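You operate a simulated robot arm through the tools that you are given. There is no shell and no other tool. Be economical: measure what you need, move in short steps, check, and stop when the job is done.

Carry out the task below with a simulated robot arm. There is one attempt and no reset: what you move stays moved.

TASK
Put the clear jar labelled "clips" from the top of the small-work bench on the film sheet there and the clear jar that says "feet" on top of the black mesh loupe.
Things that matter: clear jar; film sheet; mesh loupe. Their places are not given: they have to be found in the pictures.

It is judged by the outcome, as a careful person would: the job done as asked, and still so three seconds after it is handed in. It fails if anything else is knocked over, pushed out of place, dropped, spilled or broken.

THE ROBOT
A 7-joint arm with a two-finger parallel gripper, fixed in place. Base frame: the origin is at the foot of the arm, x ahead of it, y to its left, z up; the work surface is at about z = 800. Lengths are in mm, angles in degrees, forces in N, time in s.
With the tool pointing down near the work surface it reaches from about 300 to 700 mm from the base axis. Its first joint turns from -66.0 to 66.0 degrees. Payload 1.57 kg.
Tool frame: the origin (TCP) lies between the finger pads and is the grasp point; the fingertips stand 30 mm ahead of it; z points along the fingers, y is the line along which they close. The gripper opens to 110 mm. The fingers are 24 mm wide and 12 mm thick; the gripper's body (48 by 112 mm) begins 78 mm behind the TCP.
Orientation is that of the tool frame in the base frame, as a unit quaternion [x, y, z, w]. With the fingers straight down and closing along the base's y, the tool's x points along the base's -x, its y along +y and its z along -z.

THE INTERFACE
- The arm moves only by the tool servo_tool. Its arguments are lists of equal length, an entry for each row: "slide": the shift along the tool's x, y, z in mm, a list of three; "rot": the turn, a rotation vector about the tool's x, y, z in degrees, a list of three; "hand": the opening, from 0 (shut) to 1 (fully open). In form: {"slide": [[tx, ty, tz], ...], "rot": [[rx, ry, rz], ...], "hand": [hand, ...]}. A call has 1 to 8 rows; each row is the pose to reach, as a shift and turn from the pose commanded when the call began, along the tool's axes at that moment. A row lasts 0.2 s, in which the tool goes at most 50 mm and 8.6 degrees; a call with a longer step from one row to the next is refused whole, and so is a gripper value outside its range. A pose out of reach is approached as far as the arm can. The call stops where the force on the tool passes 40 N (or 10 N more than at its start, if that is more) or the arm is blocked; 0.2 s more then pass. The fingers move at their own pace (about 108 mm/s each) and stop on an object; they squeeze with about 42 N. The grip force told is the motor's: it shows also when the fingers shut on nothing. Time passes only in rows, and 0.2 s behind the last, so rows that repeat a pose let the fingers close. It gives the time, the measured TCP pose, the force on the tool (base axes), the opening and the grip force at its end, in the units of the frame above (readings bear some noise), and new pictures: "views" is both (left out), scene, wrist or none.
- Cameras (640 x 400 px; columns grow to the right, rows downward): "scene" is fixed at [154.2, -407.9, 1407.7]; the picture's right is [0.80, -0.60, 0.00], its down [-0.34, -0.45, -0.83] and it looks along [0.50, 0.66, -0.56] (base axes); focal length 315 px, centre (320, 200). "wrist" rides on the gripper at [-36, 0, -80] in the tool frame; the picture's right is [0.00, -1.00, 0.00], its down [0.97, 0.00, -0.24] and it looks along [0.24, 0.00, 0.97] (tool axes); focal length 218 px, centre (320, 200).
- probe_pixels(camera, pixels): for up to 12 pixels [column, row] of the newest picture of that camera ("zoom" is the newest enlarged one), the place [x, y, z] in the base frame of the surface seen there, good to about 2 mm, but the place of the scene camera against the robot may be out by one fixed shift of up to 25 mm in any direction. No time passes.
- close_up(camera, box): a new picture of the part [left, top, right, bottom] of that camera's present view, enlarged. No time passes.
- finish_job(): hands the job in; it is judged then, once.

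Work in short steps. Measure before you move; look again where a grasp or a placing could have gone wrong, and mend it. You have 60 turns and 120 pictures in all, the two below and enlarged ones among them. Open the gripper and draw the arm clear of the work before you hand the job in, unless the task says otherwise; then end with one line.

The tools are called after "Request:" as a command line: name --argument value ..., lists and objects as JSON in quotes. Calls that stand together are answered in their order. servo_tool: Moves the arm, as the interface text tells. Its arguments: {"type":"object","properties":{"slide":{"type":"array","items":{"type":"array","items":{"type":"number"}}},"rot":{"type":"array","items":{"type":"array","items":{"type":"number"}}},"hand":{"type":"array","items":{"type":"number"}},"views":{"type":"string","enum":["both","scene","wrist","none"]}},"required":["slide","rot","hand"]} The other tools are called the same way: probe_pixels (camera, pixels) gives the place of the surface under pixels of a picture; close_up (camera, box) takes an enlarged picture of a part of a camera's view; finish_job () hands the job in.

At the start:

```text
time: 0.0
ee_pos: [386.6, 93.1, 1111.9]
tool_rot: [0.0, 1.0, -0.001, 0.001]
wrist_force: [-0.5, -0.2, -0.4]
grip_width: 110.1
finger_force: 0.1
```

scene: 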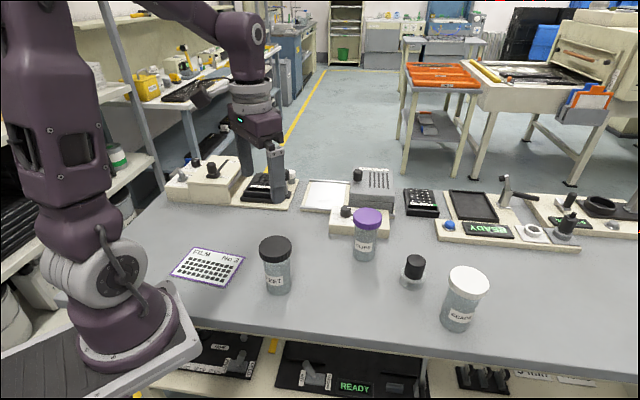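
wrist: 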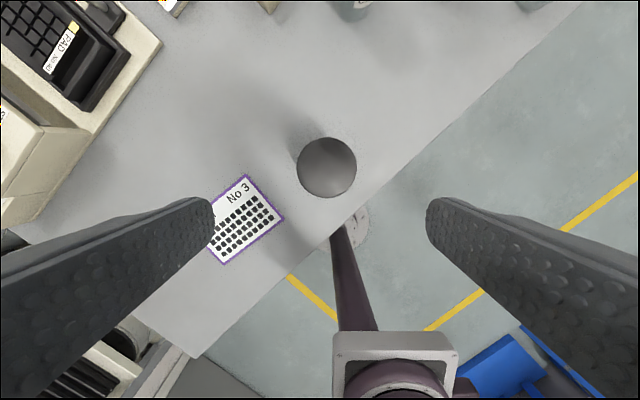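

I'll look closer at the jars, the sheet and the loupe in the scene view.

Request:
close_up --camera "scene" --box '[160, 180, 400, 330]'

Request:
close_up --camera "scene" --box '[340, 180, 580, 330]'

```text
2.67 times, centred on (280, 255) of scene
```

zoom: 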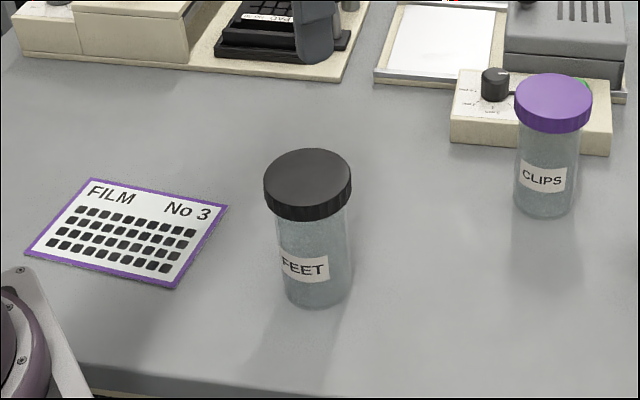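

```text
2.67 times, centred on (460, 255) of scene
```

zoom: 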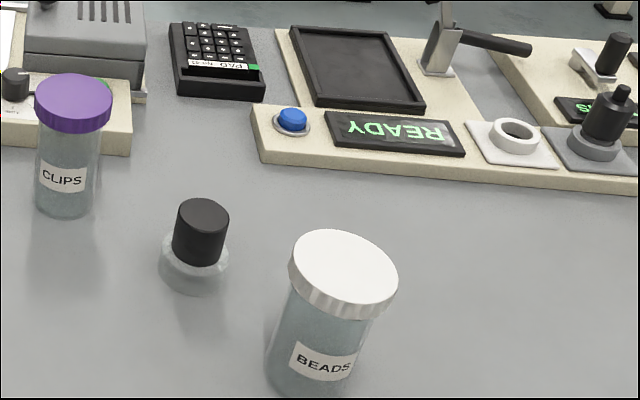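

The loupe candidates are the black-topped one at (413,268) and the one on the plate at (566,225). I'll enlarge both before choosing.

Request:
close_up --camera "scene" --box '[382, 243, 446, 293]'

Request:
close_up --camera "scene" --box '[500, 170, 640, 258]'

Request:
probe_pixels --camera "scene" --pixels '[[275, 245], [291, 247], [278, 288], [367, 216], [364, 255], [414, 262], [406, 263], [423, 263], [413, 283], [207, 267], [467, 278], [395, 300]]'

Request:
probe_pixels --camera "scene" --pixels '[[194, 248], [244, 257], [227, 287], [171, 275], [261, 245], [276, 237], [276, 256], [353, 216], [382, 216], [367, 209], [367, 224], [414, 256]]'

Request:
probe_pixels --camera "wrist" --pixels '[[327, 168], [299, 168], [355, 168], [327, 140], [327, 196], [246, 176], [282, 217], [223, 263], [240, 222], [351, 8]]'

```text
8.00 times, centred on (414, 268) of scene
```

zoom: 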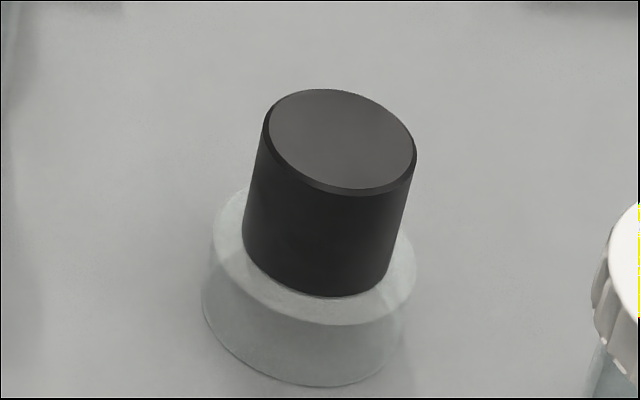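

```text
4.55 times, centred on (570, 214) of scene
```

zoom: 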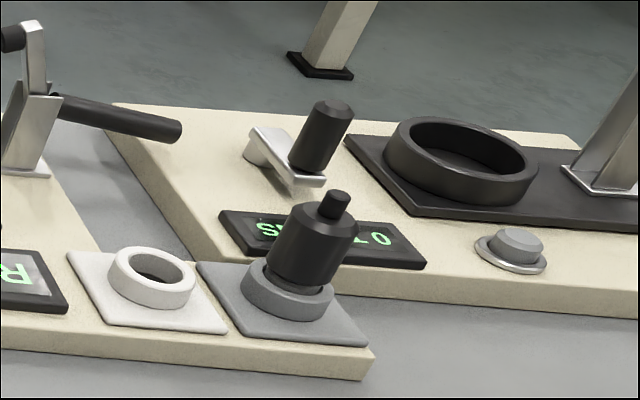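

```text
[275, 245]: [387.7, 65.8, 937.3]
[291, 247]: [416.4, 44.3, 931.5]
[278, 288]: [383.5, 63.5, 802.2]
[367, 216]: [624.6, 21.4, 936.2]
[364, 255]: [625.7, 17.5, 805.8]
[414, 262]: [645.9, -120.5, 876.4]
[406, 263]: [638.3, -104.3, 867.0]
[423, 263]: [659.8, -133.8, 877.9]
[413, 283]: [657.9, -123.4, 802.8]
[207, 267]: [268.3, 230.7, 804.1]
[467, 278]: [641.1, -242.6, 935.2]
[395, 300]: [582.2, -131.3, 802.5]
```

```text
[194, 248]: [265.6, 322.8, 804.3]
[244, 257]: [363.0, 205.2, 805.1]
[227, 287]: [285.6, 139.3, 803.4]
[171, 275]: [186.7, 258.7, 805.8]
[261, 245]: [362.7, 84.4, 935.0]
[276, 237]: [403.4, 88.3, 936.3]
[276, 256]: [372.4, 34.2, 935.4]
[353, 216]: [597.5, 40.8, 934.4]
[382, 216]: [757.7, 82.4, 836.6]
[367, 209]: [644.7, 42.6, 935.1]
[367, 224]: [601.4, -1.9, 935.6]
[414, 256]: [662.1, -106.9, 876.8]
```

```text
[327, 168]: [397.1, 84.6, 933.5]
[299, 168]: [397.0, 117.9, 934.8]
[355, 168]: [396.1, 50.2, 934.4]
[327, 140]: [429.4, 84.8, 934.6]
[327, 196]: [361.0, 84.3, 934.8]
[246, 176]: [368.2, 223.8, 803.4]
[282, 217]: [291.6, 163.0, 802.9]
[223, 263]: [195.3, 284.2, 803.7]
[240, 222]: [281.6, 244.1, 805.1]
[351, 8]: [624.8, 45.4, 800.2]
```

Comparing the feet lid in both cameras gives a scene shift of about (+8,+22,-2). The feet jar is at (396.5,84.5), clips near (631,42), the loupe top near (658,-97,875) and the sheet centre near (283,253). I'll move the wrist camera towards the clips jar to measure it exactly.

Request:
servo_tool --slide '[[-42, -11, 0], [-84, -21, 0], [-126, -32, 0], [-168, -42, 0], [-205, -51, 0], [-205, -51, 0]]' --rot '[[0, 0, 0], [0, 0, 0], [0, 0, 0], [0, 0, 0], [0, 0, 0], [0, 0, 0]]' --hand '[1, 1, 1, 1, 1, 1]' --views "both"

```text
time: 1.4
ee_pos: [590.8, 43.5, 1110.9]
tool_rot: [0.0, 1.0, -0.001, 0.0]
wrist_force: [0.6, 0.7, -0.6]
grip_width: 110.1
finger_force: 0.0
```

scene: 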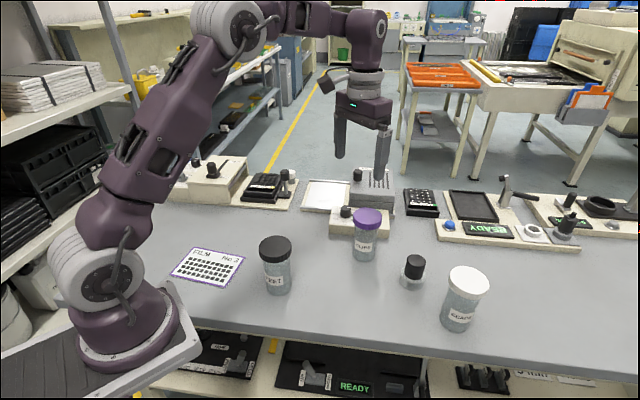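
wrist: 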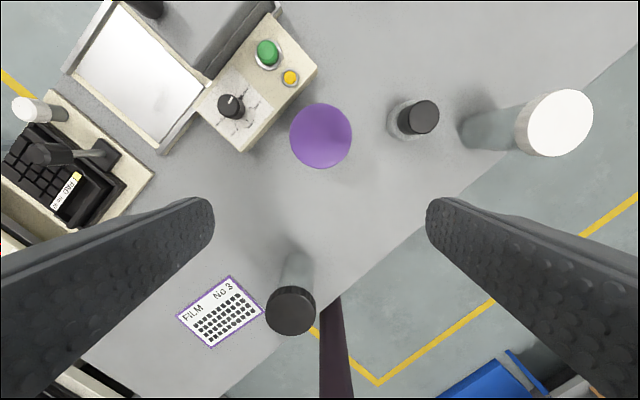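

The clips lid is at (321,136) in the wrist view and the loupe top at (419,117). I'll probe the lid edges, the loupe, the nearby box and the sheet.

Request:
probe_pixels --camera "wrist" --pixels '[[321, 136], [292, 136], [349, 136], [321, 106], [321, 166], [419, 117], [403, 117], [435, 117], [419, 104], [419, 132], [231, 106], [242, 148]]'

Request:
probe_pixels --camera "wrist" --pixels '[[229, 277], [261, 312], [211, 347], [178, 317], [268, 54], [290, 77], [315, 70], [225, 132]]'

```text
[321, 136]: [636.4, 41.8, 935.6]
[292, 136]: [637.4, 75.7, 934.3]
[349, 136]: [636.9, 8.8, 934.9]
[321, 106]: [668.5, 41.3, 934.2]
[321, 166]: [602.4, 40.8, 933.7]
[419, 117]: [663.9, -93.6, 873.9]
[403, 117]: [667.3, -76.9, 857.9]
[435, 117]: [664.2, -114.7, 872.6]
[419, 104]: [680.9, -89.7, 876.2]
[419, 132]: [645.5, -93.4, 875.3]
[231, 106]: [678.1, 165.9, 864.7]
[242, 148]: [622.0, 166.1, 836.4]
```

```text
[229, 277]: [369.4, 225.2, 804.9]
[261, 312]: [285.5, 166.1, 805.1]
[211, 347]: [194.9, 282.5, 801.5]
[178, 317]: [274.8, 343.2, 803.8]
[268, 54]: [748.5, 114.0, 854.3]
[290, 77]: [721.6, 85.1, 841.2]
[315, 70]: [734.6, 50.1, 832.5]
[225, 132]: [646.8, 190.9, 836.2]
```

Clips is centred at (636,42) with a 34 mm lid radius and its top at 935. The box is at most 865 high, so fingertips at about 882 clear it. I'll align over the jar and come down.

Request:
servo_tool --slide '[[-45, 0, 0], [-45, 0, 45], [-45, 0, 90], [-45, 0, 130], [-45, 0, 130]]' --rot '[[0, 0, 0], [0, 0, 0], [0, 0, 0], [0, 0, 0], [0, 0, 0]]' --hand '[1, 1, 1, 1, 1]' --views "wrist"

```text
time: 2.6
ee_pos: [634.4, 43.0, 982.1]
tool_rot: [0.0, 1.0, 0.0, 0.0]
wrist_force: [0.3, 0.1, 0.5]
grip_width: 109.9
finger_force: 0.0
```

wrist: 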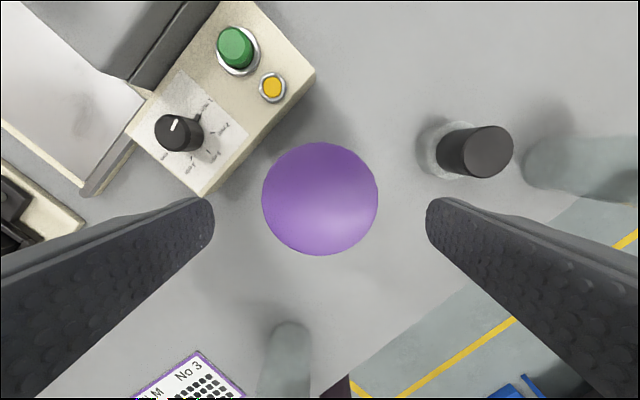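

The lid sits centred between the fingers at (320,198). I'll descend to z about 912 and close.

Request:
servo_tool --slide '[[-1, 0, 35], [-1, 0, 70], [-1, 0, 70], [-1, 0, 70], [-1, 0, 70], [-1, 0, 70]]' --rot '[[0, 0, 0], [0, 0, 0], [0, 0, 0], [0, 0, 0], [0, 0, 0], [0, 0, 0]]' --hand '[1, 1, 1, 0, 0, 0]' --views "both"

```text
time: 4.0
ee_pos: [634.0, 41.8, 913.6]
tool_rot: [0.0, 1.0, 0.0, 0.001]
wrist_force: [0.1, -0.5, -1.4]
grip_width: 71.4
finger_force: 42.0
```

scene: 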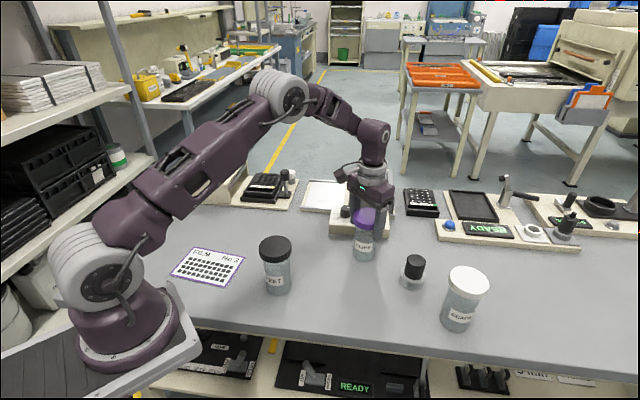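
wrist: 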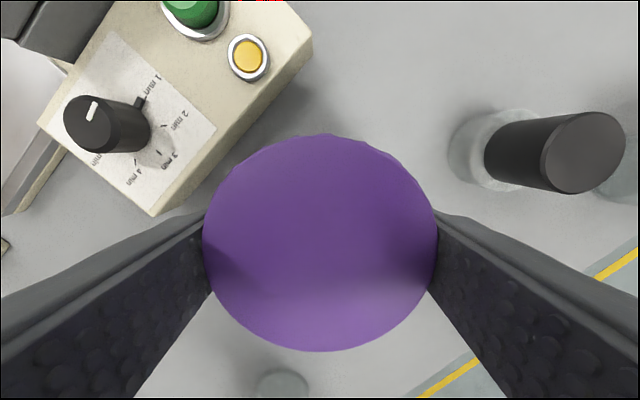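

The grip holds at a width of 71.4 and 42 N. I'll lift slowly and check that the jar comes up with its lid.

Request:
servo_tool --slide '[[0, 0, -15], [0, 0, -35], [0, 0, -60], [0, 0, -60]]' --rot '[[0, 0, 0], [0, 0, 0], [0, 0, 0], [0, 0, 0]]' --hand '[0, 0, 0, 0]' --views "scene"

Request:
close_up --camera "scene" --box '[300, 160, 460, 285]'

```text
time: 5.0
ee_pos: [634.8, 42.9, 973.9]
tool_rot: [-0.001, 1.0, 0.001, 0.0]
wrist_force: [0.9, -0.1, -0.5]
grip_width: 71.1
finger_force: 41.7
```

scene: 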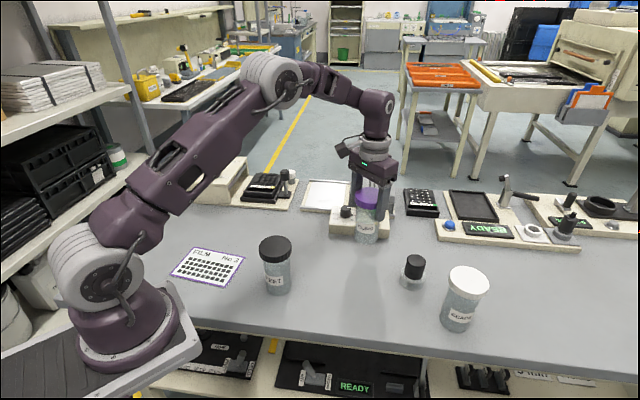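

```text
3.20 times, centred on (380, 222) of scene
```

zoom: 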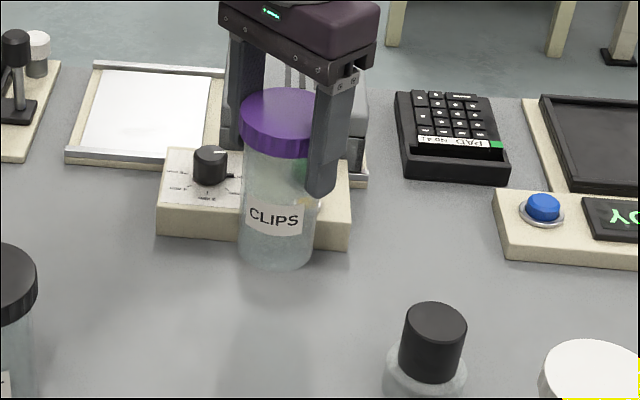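

The whole jar lifts with its lid. I'll raise it further and carry it towards the sheet centre at (281,254).

Request:
servo_tool --slide '[[0, 0, -40], [0, 0, -80], [35, 21, -80], [70, 42, -80], [107, 64, -80], [144, 86, -80], [178, 106, -80], [178, 106, -80]]' --rot '[[0, 0, 0], [0, 0, 0], [0, 0, 0], [0, 0, 0], [0, 0, 0], [0, 0, 0], [0, 0, 0], [0, 0, 0]]' --hand '[0, 0, 0, 0, 0, 0, 0, 0]' --views "none"

Request:
servo_tool --slide '[[35, 21, 0], [70, 42, 0], [107, 64, 0], [144, 86, 0], [177, 106, 0], [177, 106, 0], [177, 106, 0]]' --rot '[[0, 0, 0], [0, 0, 0], [0, 0, 0], [0, 0, 0], [0, 0, 0], [0, 0, 0], [0, 0, 0]]' --hand '[0, 0, 0, 0, 0, 0, 0]' --views "both"

```text
time: 6.8
ee_pos: [460.2, 149.8, 1048.8]
tool_rot: [0.0, 1.0, 0.0, 0.0]
wrist_force: [-0.2, -0.6, -0.6]
grip_width: 71.3
finger_force: 41.9
```

```text
time: 8.4
ee_pos: [282.9, 254.6, 1050.2]
tool_rot: [0.0, 1.0, 0.0, -0.001]
wrist_force: [0.8, -0.1, -2.5]
grip_width: 71.5
finger_force: 41.7
```

scene: 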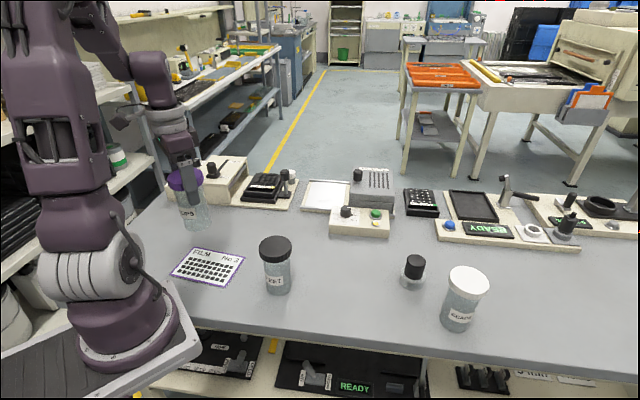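
wrist: 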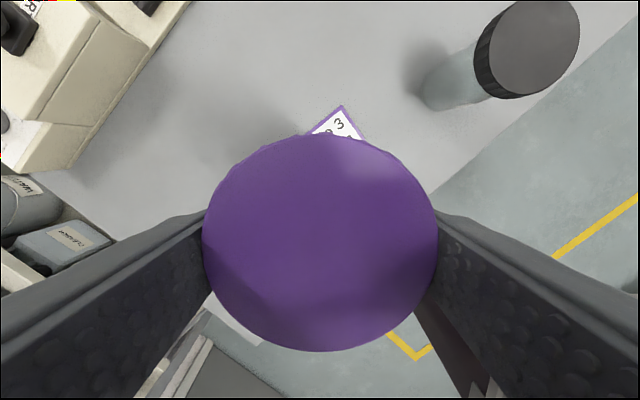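

I'm over the sheet centre at (283,255). I'll lower to just above the surface.

Request:
servo_tool --slide '[[1, 0, 40], [1, 0, 80], [1, 0, 110], [1, 0, 125], [1, 0, 131], [1, 0, 131]]' --rot '[[0, 0, 0], [0, 0, 0], [0, 0, 0], [0, 0, 0], [0, 0, 0], [0, 0, 0]]' --hand '[0, 0, 0, 0, 0, 0]' --views "scene"

Request:
close_up --camera "scene" --box '[130, 170, 290, 295]'

```text
time: 9.8
ee_pos: [281.1, 254.6, 920.0]
tool_rot: [0.0, 1.0, 0.0, 0.0]
wrist_force: [0.3, -0.4, -0.6]
grip_width: 71.2
finger_force: 42.2
```

scene: 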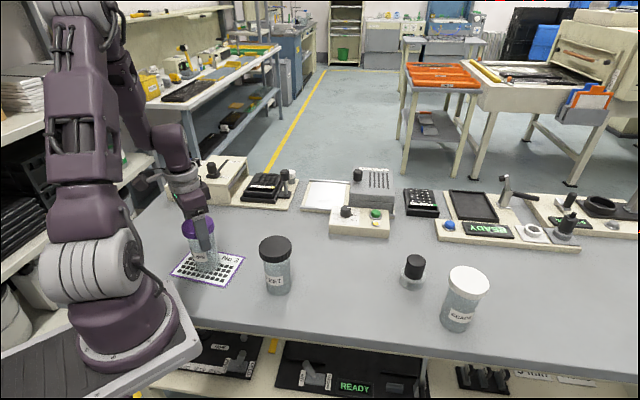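

```text
3.20 times, centred on (210, 232) of scene
```

zoom: 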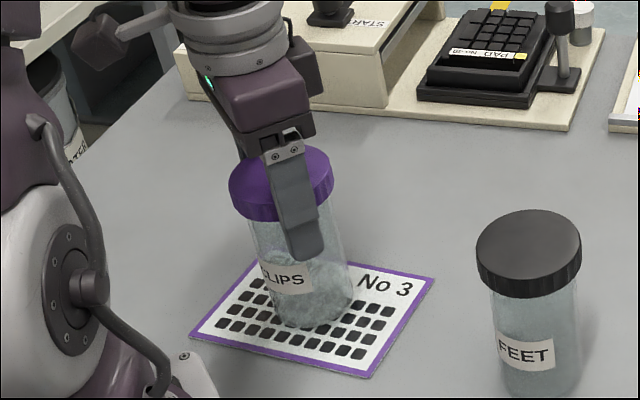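

The jar hovers about 5 mm above the middle of the sheet. I'll lower in small steps until contact.

Request:
servo_tool --slide '[[0, 0, 2], [0, 0, 4], [0, 0, 5], [0, 0, 5]]' --rot '[[0, 0, 0], [0, 0, 0], [0, 0, 0], [0, 0, 0]]' --hand '[0, 0, 0, 0]' --views "none"

```text
time: 10.8
ee_pos: [281.4, 254.5, 917.3]
tool_rot: [-0.001, 1.0, 0.001, 0.0]
wrist_force: [-0.3, 0.5, -1.0]
grip_width: 71.6
finger_force: 41.9
```

There's no clear contact yet, so I'll go a little lower.

Request:
servo_tool --slide '[[0, 0, 1], [0, 0, 2], [0, 0, 2]]' --rot '[[0, 0, 0], [0, 0, 0], [0, 0, 0]]' --hand '[0, 0, 0]' --views "none"

```text
time: 11.6
ee_pos: [282.0, 253.0, 914.3]
tool_rot: [0.0, 1.0, 0.001, 0.001]
wrist_force: [-1.2, -0.3, 26.5]
grip_width: 71.5
finger_force: 42.0
```

Contact shows as 26 N upward. I'll back off 1 mm and open the fingers.

Request:
servo_tool --slide '[[0, 0, -1], [0, 0, -1], [0, 0, -1], [0, 0, -1]]' --rot '[[0, 0, 0], [0, 0, 0], [0, 0, 0], [0, 0, 0]]' --hand '[0, 0.8, 1, 1]' --views "none"

Request:
servo_tool --slide '[[0, 0, -30], [0, 0, -75], [0, 0, -120], [0, 0, -160], [0, 0, -160]]' --rot '[[0, 0, 0], [0, 0, 0], [0, 0, 0], [0, 0, 0], [0, 0, 0]]' --hand '[1, 1, 1, 1, 1]' --views "both"

Request:
close_up --camera "scene" --box '[130, 190, 290, 315]'

```text
time: 12.6
ee_pos: [282.2, 253.3, 915.9]
tool_rot: [0.0, 1.0, 0.0, 0.0]
wrist_force: [0.3, -0.2, -0.2]
grip_width: 110.0
finger_force: 0.0
```

```text
time: 13.8
ee_pos: [280.3, 253.8, 1078.7]
tool_rot: [0.0, 1.0, 0.0, 0.0]
wrist_force: [1.0, -0.2, 0.1]
grip_width: 110.3
finger_force: 0.0
```

scene: 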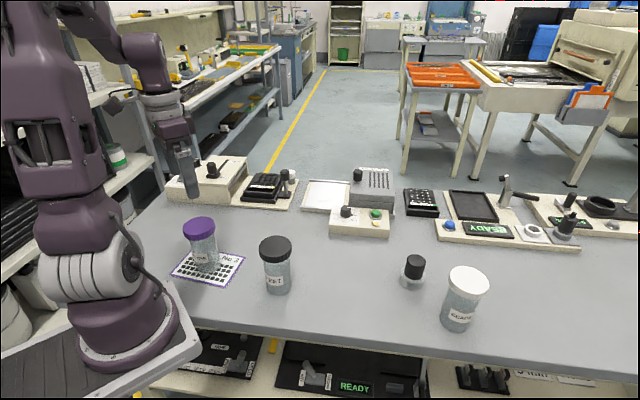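
wrist: 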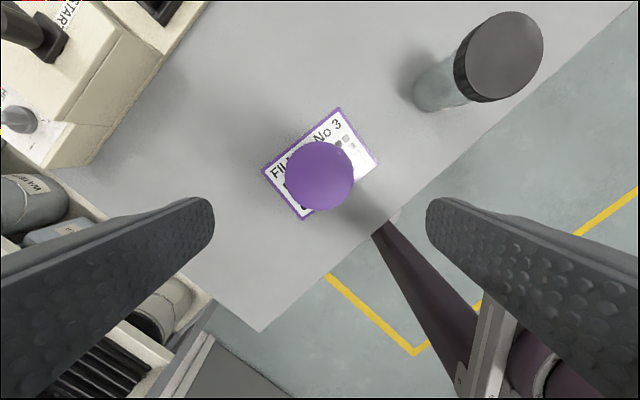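

```text
3.20 times, centred on (210, 252) of scene
```

zoom: 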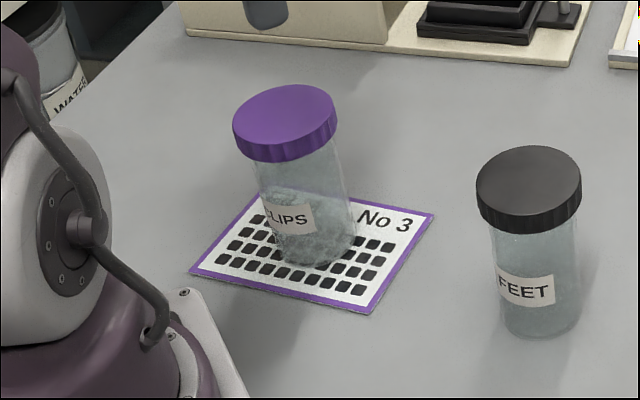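

Clips stands upright on the sheet. Next I'll move above the feet jar at (396.5,84.5).

Request:
servo_tool --slide '[[-23, -34, 0], [-46, -68, 0], [-69, -102, 0], [-92, -136, 0], [-115, -169, 0], [-115, -169, 45], [-115, -169, 90], [-115, -169, 90]]' --rot '[[0, 0, 0], [0, 0, 0], [0, 0, 0], [0, 0, 0], [0, 0, 0], [0, 0, 0], [0, 0, 0], [0, 0, 0]]' --hand '[1, 1, 1, 1, 1, 1, 1, 1]' --views "wrist"

Request:
probe_pixels --camera "wrist" --pixels '[[320, 160], [320, 200], [320, 230], [280, 200], [360, 200]]'

```text
time: 15.6
ee_pos: [400.8, 83.6, 983.6]
tool_rot: [0.0, 1.0, 0.0, -0.001]
wrist_force: [-0.4, 0.3, -0.8]
grip_width: 110.1
finger_force: 0.1
```

wrist: 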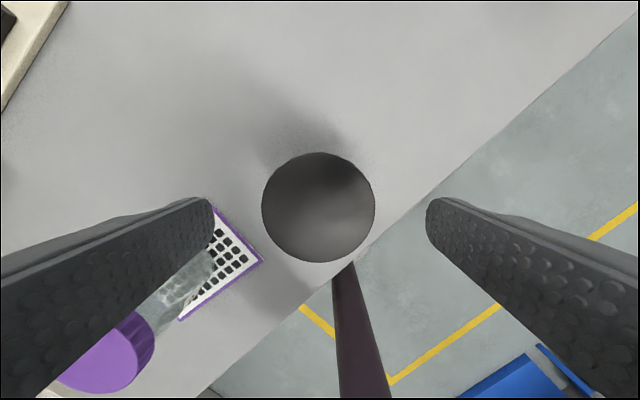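

```text
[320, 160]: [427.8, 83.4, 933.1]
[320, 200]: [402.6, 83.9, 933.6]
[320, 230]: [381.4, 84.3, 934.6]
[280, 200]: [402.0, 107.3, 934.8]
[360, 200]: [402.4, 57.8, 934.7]
```

The lid centre is at about (318,207), 4–5 mm nearer the base than my TCP. I'll correct for that, descend and grip.

Request:
servo_tool --slide '[[4, 1, 0], [4, 1, 35], [4, 1, 72], [4, 1, 72], [4, 1, 72], [4, 1, 72], [4, 1, 72]]' --rot '[[0, 0, 0], [0, 0, 0], [0, 0, 0], [0, 0, 0], [0, 0, 0], [0, 0, 0], [0, 0, 0]]' --hand '[1, 1, 1, 1, 0, 0, 0]' --views "wrist"

Request:
probe_pixels --camera "wrist" --pixels '[[320, 140], [320, 240], [320, 340], [320, 345]]'

```text
time: 17.2
ee_pos: [395.1, 87.1, 913.6]
tool_rot: [0.0, 1.0, 0.0, -0.001]
wrist_force: [0.4, 0.2, -1.0]
grip_width: 71.7
finger_force: 41.8
```

wrist: 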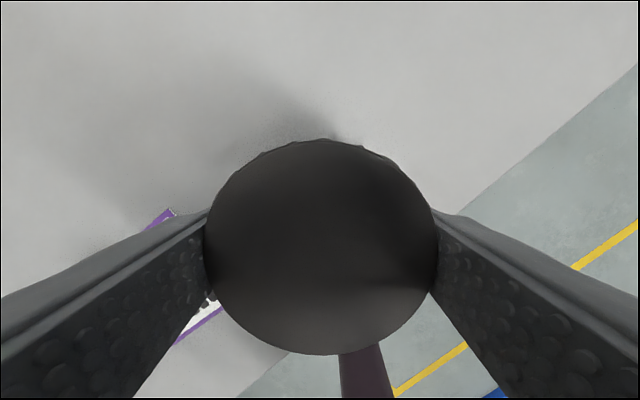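

```text
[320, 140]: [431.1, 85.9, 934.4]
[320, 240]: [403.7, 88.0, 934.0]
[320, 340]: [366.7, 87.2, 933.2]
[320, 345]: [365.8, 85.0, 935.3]
```

The jar is gripped centrally, with its centre at about (397,86). I'll lift it and carry it partway, then re-measure the loupe from closer.

Request:
servo_tool --slide '[[0, 0, -20], [0, 0, -60], [0, 0, -105], [0, 0, -150], [0, 0, -150]]' --rot '[[0, 0, 0], [0, 0, 0], [0, 0, 0], [0, 0, 0], [0, 0, 0]]' --hand '[0, 0, 0, 0, 0]' --views "none"

Request:
servo_tool --slide '[[-38, -21, 0], [-76, -42, 0], [-115, -63, 0], [-154, -84, 0], [-193, -106, 0], [-193, -106, 0]]' --rot '[[0, 0, 0], [0, 0, 0], [0, 0, 0], [0, 0, 0], [0, 0, 0], [0, 0, 0]]' --hand '[0, 0, 0, 0, 0, 0]' --views "both"

Request:
close_up --camera "wrist" --box '[320, 40, 480, 140]'

Request:
probe_pixels --camera "scene" --pixels '[[417, 260], [408, 258], [425, 263], [416, 255], [418, 265]]'

```text
time: 18.4
ee_pos: [389.9, 88.3, 1063.8]
tool_rot: [0.0, 1.0, 0.0, 0.0]
wrist_force: [-0.7, 0.5, -0.5]
grip_width: 71.5
finger_force: 41.9
```

```text
time: 19.8
ee_pos: [586.9, -18.1, 1059.4]
tool_rot: [-0.001, 1.0, 0.0, 0.0]
wrist_force: [0.1, 0.3, -0.9]
grip_width: 71.4
finger_force: 42.2
```

scene: 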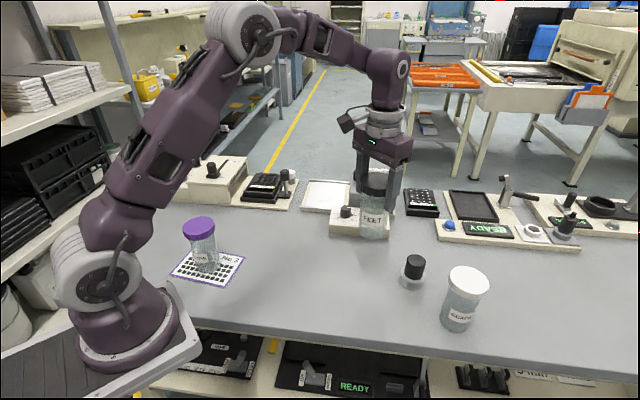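
wrist: 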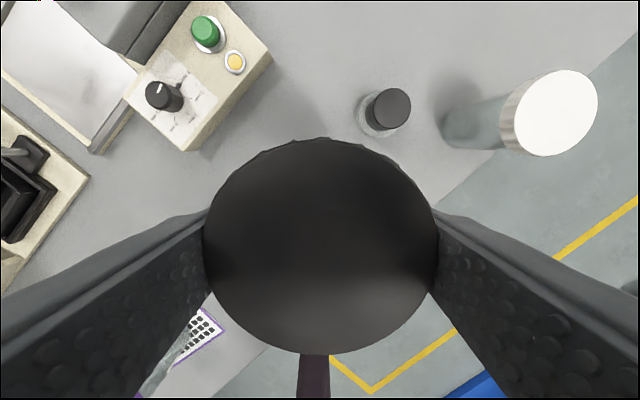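

```text
4.00 times, centred on (400, 90) of wrist
```

zoom: 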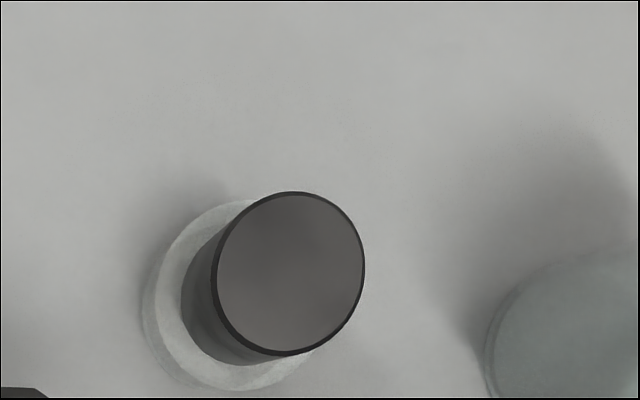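

```text
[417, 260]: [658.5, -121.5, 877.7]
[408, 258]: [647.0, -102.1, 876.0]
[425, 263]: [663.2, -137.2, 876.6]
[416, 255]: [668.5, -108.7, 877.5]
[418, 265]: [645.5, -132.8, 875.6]
```

I'll probe the loupe top in the wrist close-up.

Request:
probe_pixels --camera "zoom" --pixels '[[289, 274], [222, 274], [357, 274], [289, 200], [289, 346], [289, 240], [289, 308], [250, 274], [328, 274], [145, 310]]'

Request:
probe_pixels --camera "wrist" --pixels '[[320, 143], [320, 240], [320, 348], [215, 245], [425, 245]]'

```text
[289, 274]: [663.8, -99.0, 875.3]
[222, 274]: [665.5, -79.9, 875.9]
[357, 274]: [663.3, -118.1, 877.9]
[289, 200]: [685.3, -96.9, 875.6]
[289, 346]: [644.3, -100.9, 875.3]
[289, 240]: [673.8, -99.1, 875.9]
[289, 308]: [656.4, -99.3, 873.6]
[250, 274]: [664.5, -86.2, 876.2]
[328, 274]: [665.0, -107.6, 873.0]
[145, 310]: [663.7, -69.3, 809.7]
```

```text
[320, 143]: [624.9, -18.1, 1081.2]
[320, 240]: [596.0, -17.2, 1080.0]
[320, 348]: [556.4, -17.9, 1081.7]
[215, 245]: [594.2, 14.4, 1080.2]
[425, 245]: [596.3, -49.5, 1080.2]
```

The loupe top is centred at (664.5,-98.7) at z 875.5 with a 20 mm radius. The held jar's centre is at (589.5,-17.7), so I'll shift (+75,-81) and lower to about 15 mm above.

Request:
servo_tool --slide '[[-25, -27, 0], [-50, -54, 0], [-75, -81, 0], [-75, -81, 0], [-75, -81, 0]]' --rot '[[0, 0, 0], [0, 0, 0], [0, 0, 0], [0, 0, 0], [0, 0, 0]]' --hand '[0, 0, 0, 0, 0]' --views "wrist"

Request:
probe_pixels --camera "wrist" --pixels '[[320, 143], [320, 240], [320, 348], [215, 245], [425, 245]]'

```text
time: 21.0
ee_pos: [660.7, -97.5, 1060.3]
tool_rot: [0.0, 1.0, 0.0, 0.0]
wrist_force: [-0.1, -0.4, -0.8]
grip_width: 71.5
finger_force: 42.5
```

wrist: 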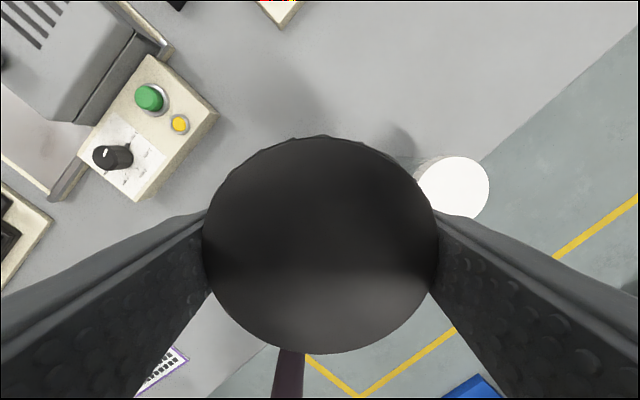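

```text
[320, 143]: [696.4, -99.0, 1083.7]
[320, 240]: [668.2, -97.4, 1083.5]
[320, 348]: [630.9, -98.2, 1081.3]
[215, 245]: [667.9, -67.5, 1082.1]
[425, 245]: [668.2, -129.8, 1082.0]
```

Jar centre is now at about (663,-98.5). I'll nudge it +1 in x, lower 62 mm and check in the scene view.

Request:
servo_tool --slide '[[-1, 0, 25], [-1, 0, 50], [-1, 0, 62], [-1, 0, 62]]' --rot '[[0, 0, 0], [0, 0, 0], [0, 0, 0], [0, 0, 0]]' --hand '[0, 0, 0, 0]' --views "scene"

Request:
close_up --camera "scene" --box '[350, 190, 478, 290]'

```text
time: 22.0
ee_pos: [661.6, -100.5, 999.4]
tool_rot: [0.0, 1.0, -0.001, 0.0]
wrist_force: [0.0, 0.7, -1.5]
grip_width: 71.5
finger_force: 41.9
```

scene: 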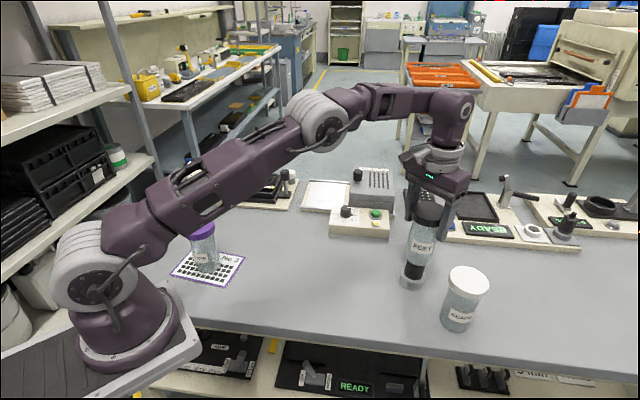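

```text
4.00 times, centred on (414, 240) of scene
```

zoom: 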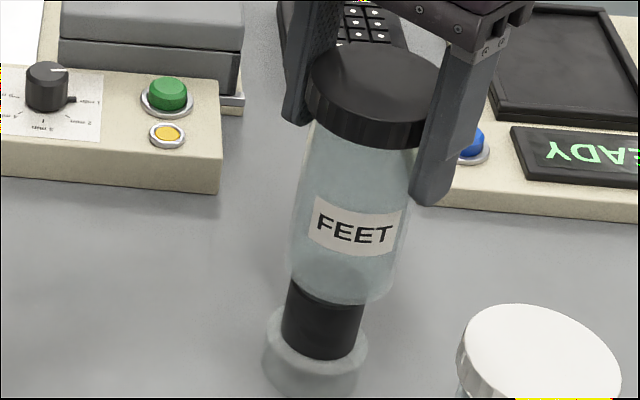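

The jar is aligned over the loupe. I'll lower gently in 1 mm steps towards contact.

Request:
servo_tool --slide '[[0, 0, 4], [0, 0, 7], [0, 0, 9], [0, 0, 9]]' --rot '[[0, 0, 0], [0, 0, 0], [0, 0, 0], [0, 0, 0]]' --hand '[0, 0, 0, 0]' --views "none"

```text
time: 23.0
ee_pos: [662.8, -101.4, 991.5]
tool_rot: [0.0, 1.0, -0.001, 0.0]
wrist_force: [0.0, 0.1, -0.4]
grip_width: 71.6
finger_force: 42.4
```

Request:
servo_tool --slide '[[0, 0, 1], [0, 0, 2], [0, 0, 2]]' --rot '[[0, 0, 0], [0, 0, 0], [0, 0, 0]]' --hand '[0, 0, 0]' --views "none"

```text
time: 23.8
ee_pos: [660.4, -102.8, 990.6]
tool_rot: [0.0, 1.0, 0.001, 0.001]
wrist_force: [0.3, -0.6, -0.7]
grip_width: 71.3
finger_force: 42.0
```

There's no contact yet. I'll check the jar's position again, since the y readings look slightly drifted.

Request:
servo_tool --slide '[[0, 0, 1], [0, 0, 1]]' --rot '[[0, 0, 0], [0, 0, 0]]' --hand '[0, 0]' --views "both"

Request:
probe_pixels --camera "wrist" --pixels '[[320, 143], [320, 240], [320, 348], [215, 245], [425, 245]]'

Request:
close_up --camera "scene" --box '[382, 240, 446, 290]'

```text
time: 24.4
ee_pos: [660.0, -101.3, 989.1]
tool_rot: [0.001, 1.0, -0.001, 0.0]
wrist_force: [-0.4, 0.4, -1.6]
grip_width: 71.5
finger_force: 42.0
```

scene: 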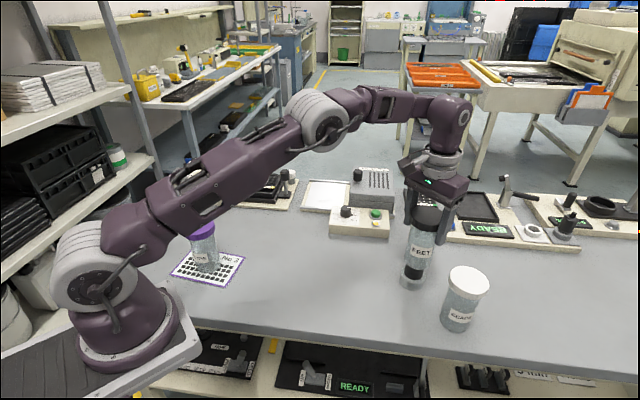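
wrist: 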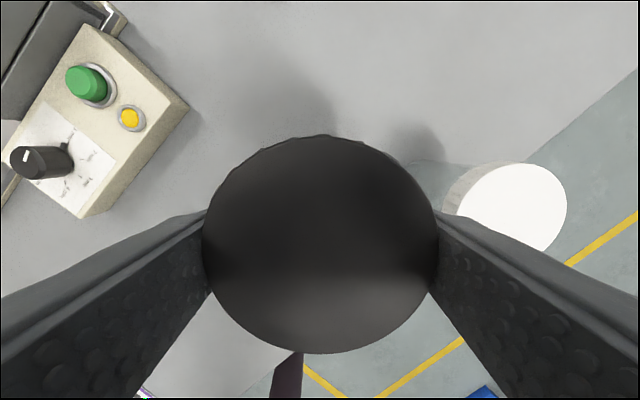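

```text
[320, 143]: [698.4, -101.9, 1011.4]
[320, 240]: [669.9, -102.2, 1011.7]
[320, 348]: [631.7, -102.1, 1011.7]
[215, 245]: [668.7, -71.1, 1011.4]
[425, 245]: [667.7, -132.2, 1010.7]
```

```text
8.00 times, centred on (414, 265) of scene
```

zoom: 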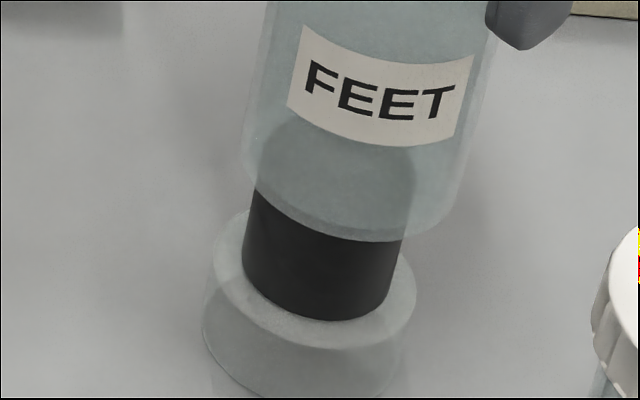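

The jar sits about 3 mm too far in −y (−102 against −98.7), and its bottom is still about 3 mm above the loupe. I'll shift +3 in y, then continue down.

Request:
servo_tool --slide '[[0, 3, 0], [0, 3, 1], [0, 3, 2], [0, 3, 2]]' --rot '[[0, 0, 0], [0, 0, 0], [0, 0, 0], [0, 0, 0]]' --hand '[0, 0, 0, 0]' --views "wrist"

Request:
probe_pixels --camera "wrist" --pixels '[[320, 143], [320, 240], [320, 348], [215, 245], [425, 245]]'

```text
time: 25.4
ee_pos: [662.7, -99.6, 986.6]
tool_rot: [0.0, 1.0, 0.0, 0.0]
wrist_force: [-1.7, 0.2, 6.9]
grip_width: 71.4
finger_force: 42.4
```

wrist: 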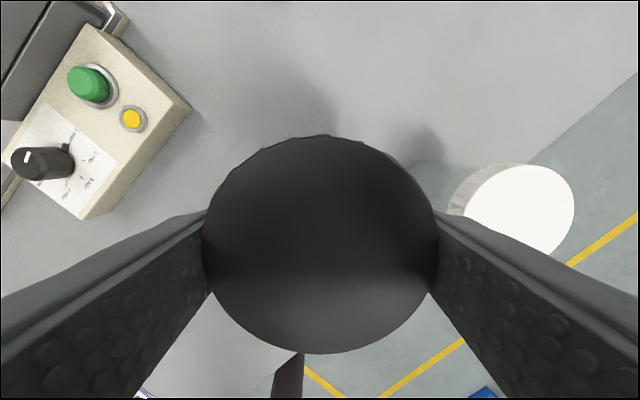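

```text
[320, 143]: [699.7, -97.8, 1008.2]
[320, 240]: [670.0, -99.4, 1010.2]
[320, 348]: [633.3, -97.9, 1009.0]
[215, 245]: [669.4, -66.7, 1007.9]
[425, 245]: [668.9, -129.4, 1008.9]
```

Light contact (7 N) and centred at (665,-98.5). I'll release.

Request:
servo_tool --slide '[[0, 0, 0], [0, 0, 0], [0, 0, 0], [0, 0, 0], [0, 0, 0]]' --rot '[[0, 0, 0], [0, 0, 0], [0, 0, 0], [0, 0, 0], [0, 0, 0]]' --hand '[0.68, 0.75, 1, 1, 1]' --views "both"

```text
time: 26.6
ee_pos: [661.0, -98.7, 987.6]
tool_rot: [0.0, 1.0, 0.0, 0.0]
wrist_force: [0.1, -0.4, 0.7]
grip_width: 109.9
finger_force: 0.1
```

scene: 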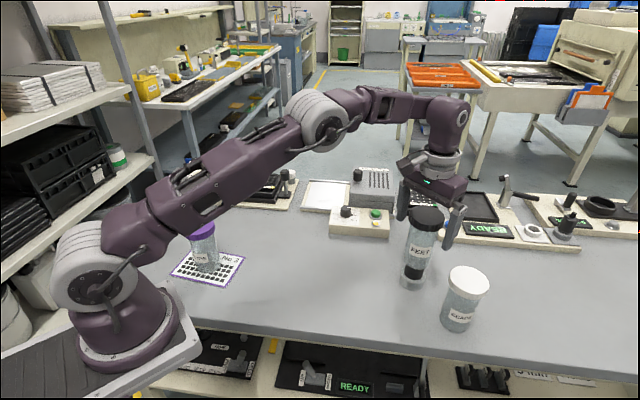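
wrist: 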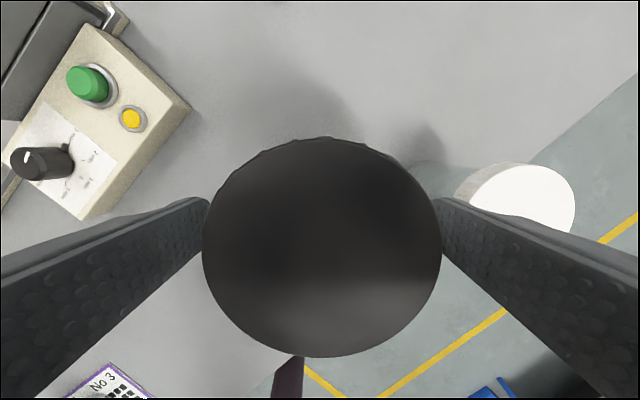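

The jar stands free. I'll raise the gripper straight up and then draw back.

Request:
servo_tool --slide '[[0, 0, -15], [0, 0, -40], [0, 0, -80], [0, 0, -115], [40, 0, -130], [85, 0, -130], [130, 0, -130], [130, 0, -130]]' --rot '[[0, 0, 0], [0, 0, 0], [0, 0, 0], [0, 0, 0], [0, 0, 0], [0, 0, 0], [0, 0, 0], [0, 0, 0]]' --hand '[1, 1, 1, 1, 1, 1, 1, 1]' --views "both"

Request:
close_up --camera "scene" --box '[350, 190, 510, 315]'

```text
time: 28.4
ee_pos: [530.8, -96.5, 1117.3]
tool_rot: [0.001, 1.0, 0.0, -0.001]
wrist_force: [0.4, 0.9, -0.6]
grip_width: 110.2
finger_force: 0.1
out of reach, approached as far as the arm can: row 3, 4
```

scene: 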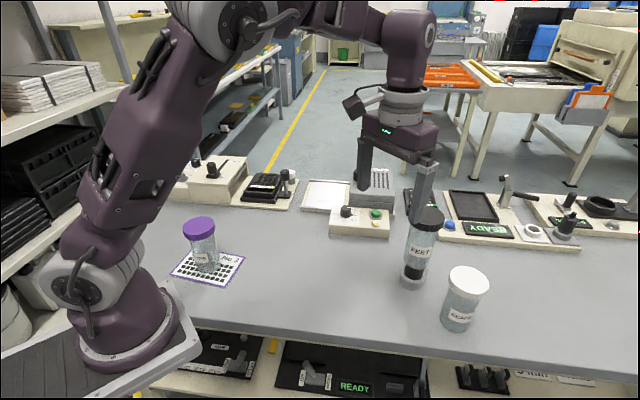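
wrist: 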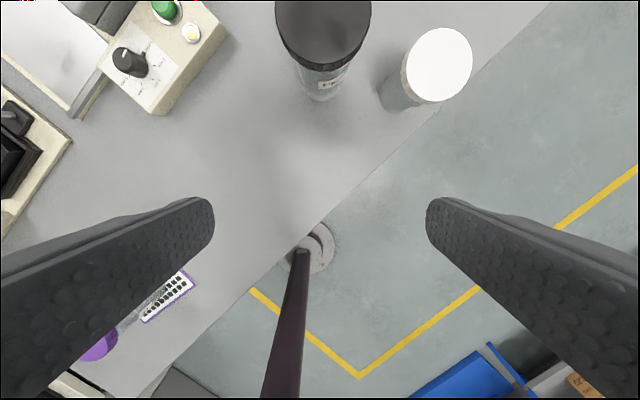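

```text
3.20 times, centred on (430, 252) of scene
```

zoom: 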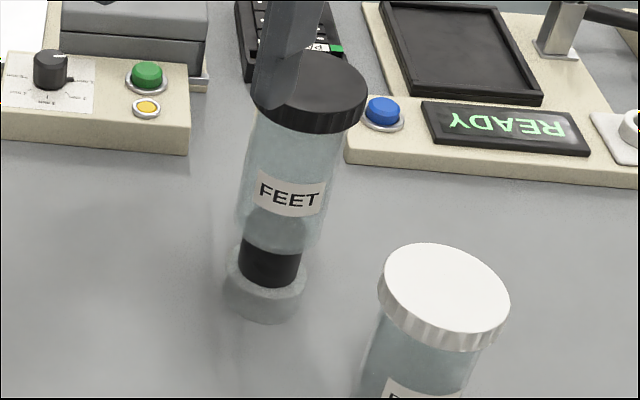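

The feet jar is stable on the loupe, clips is on the sheet, and the arm is clear with its gripper open. I'll hand in.

Request:
finish_job

```text
The job is handed in.
```

The "clips" jar stands on the film sheet and the "feet" jar stands on the black loupe; nothing else was seen to move, and the job is handed in.
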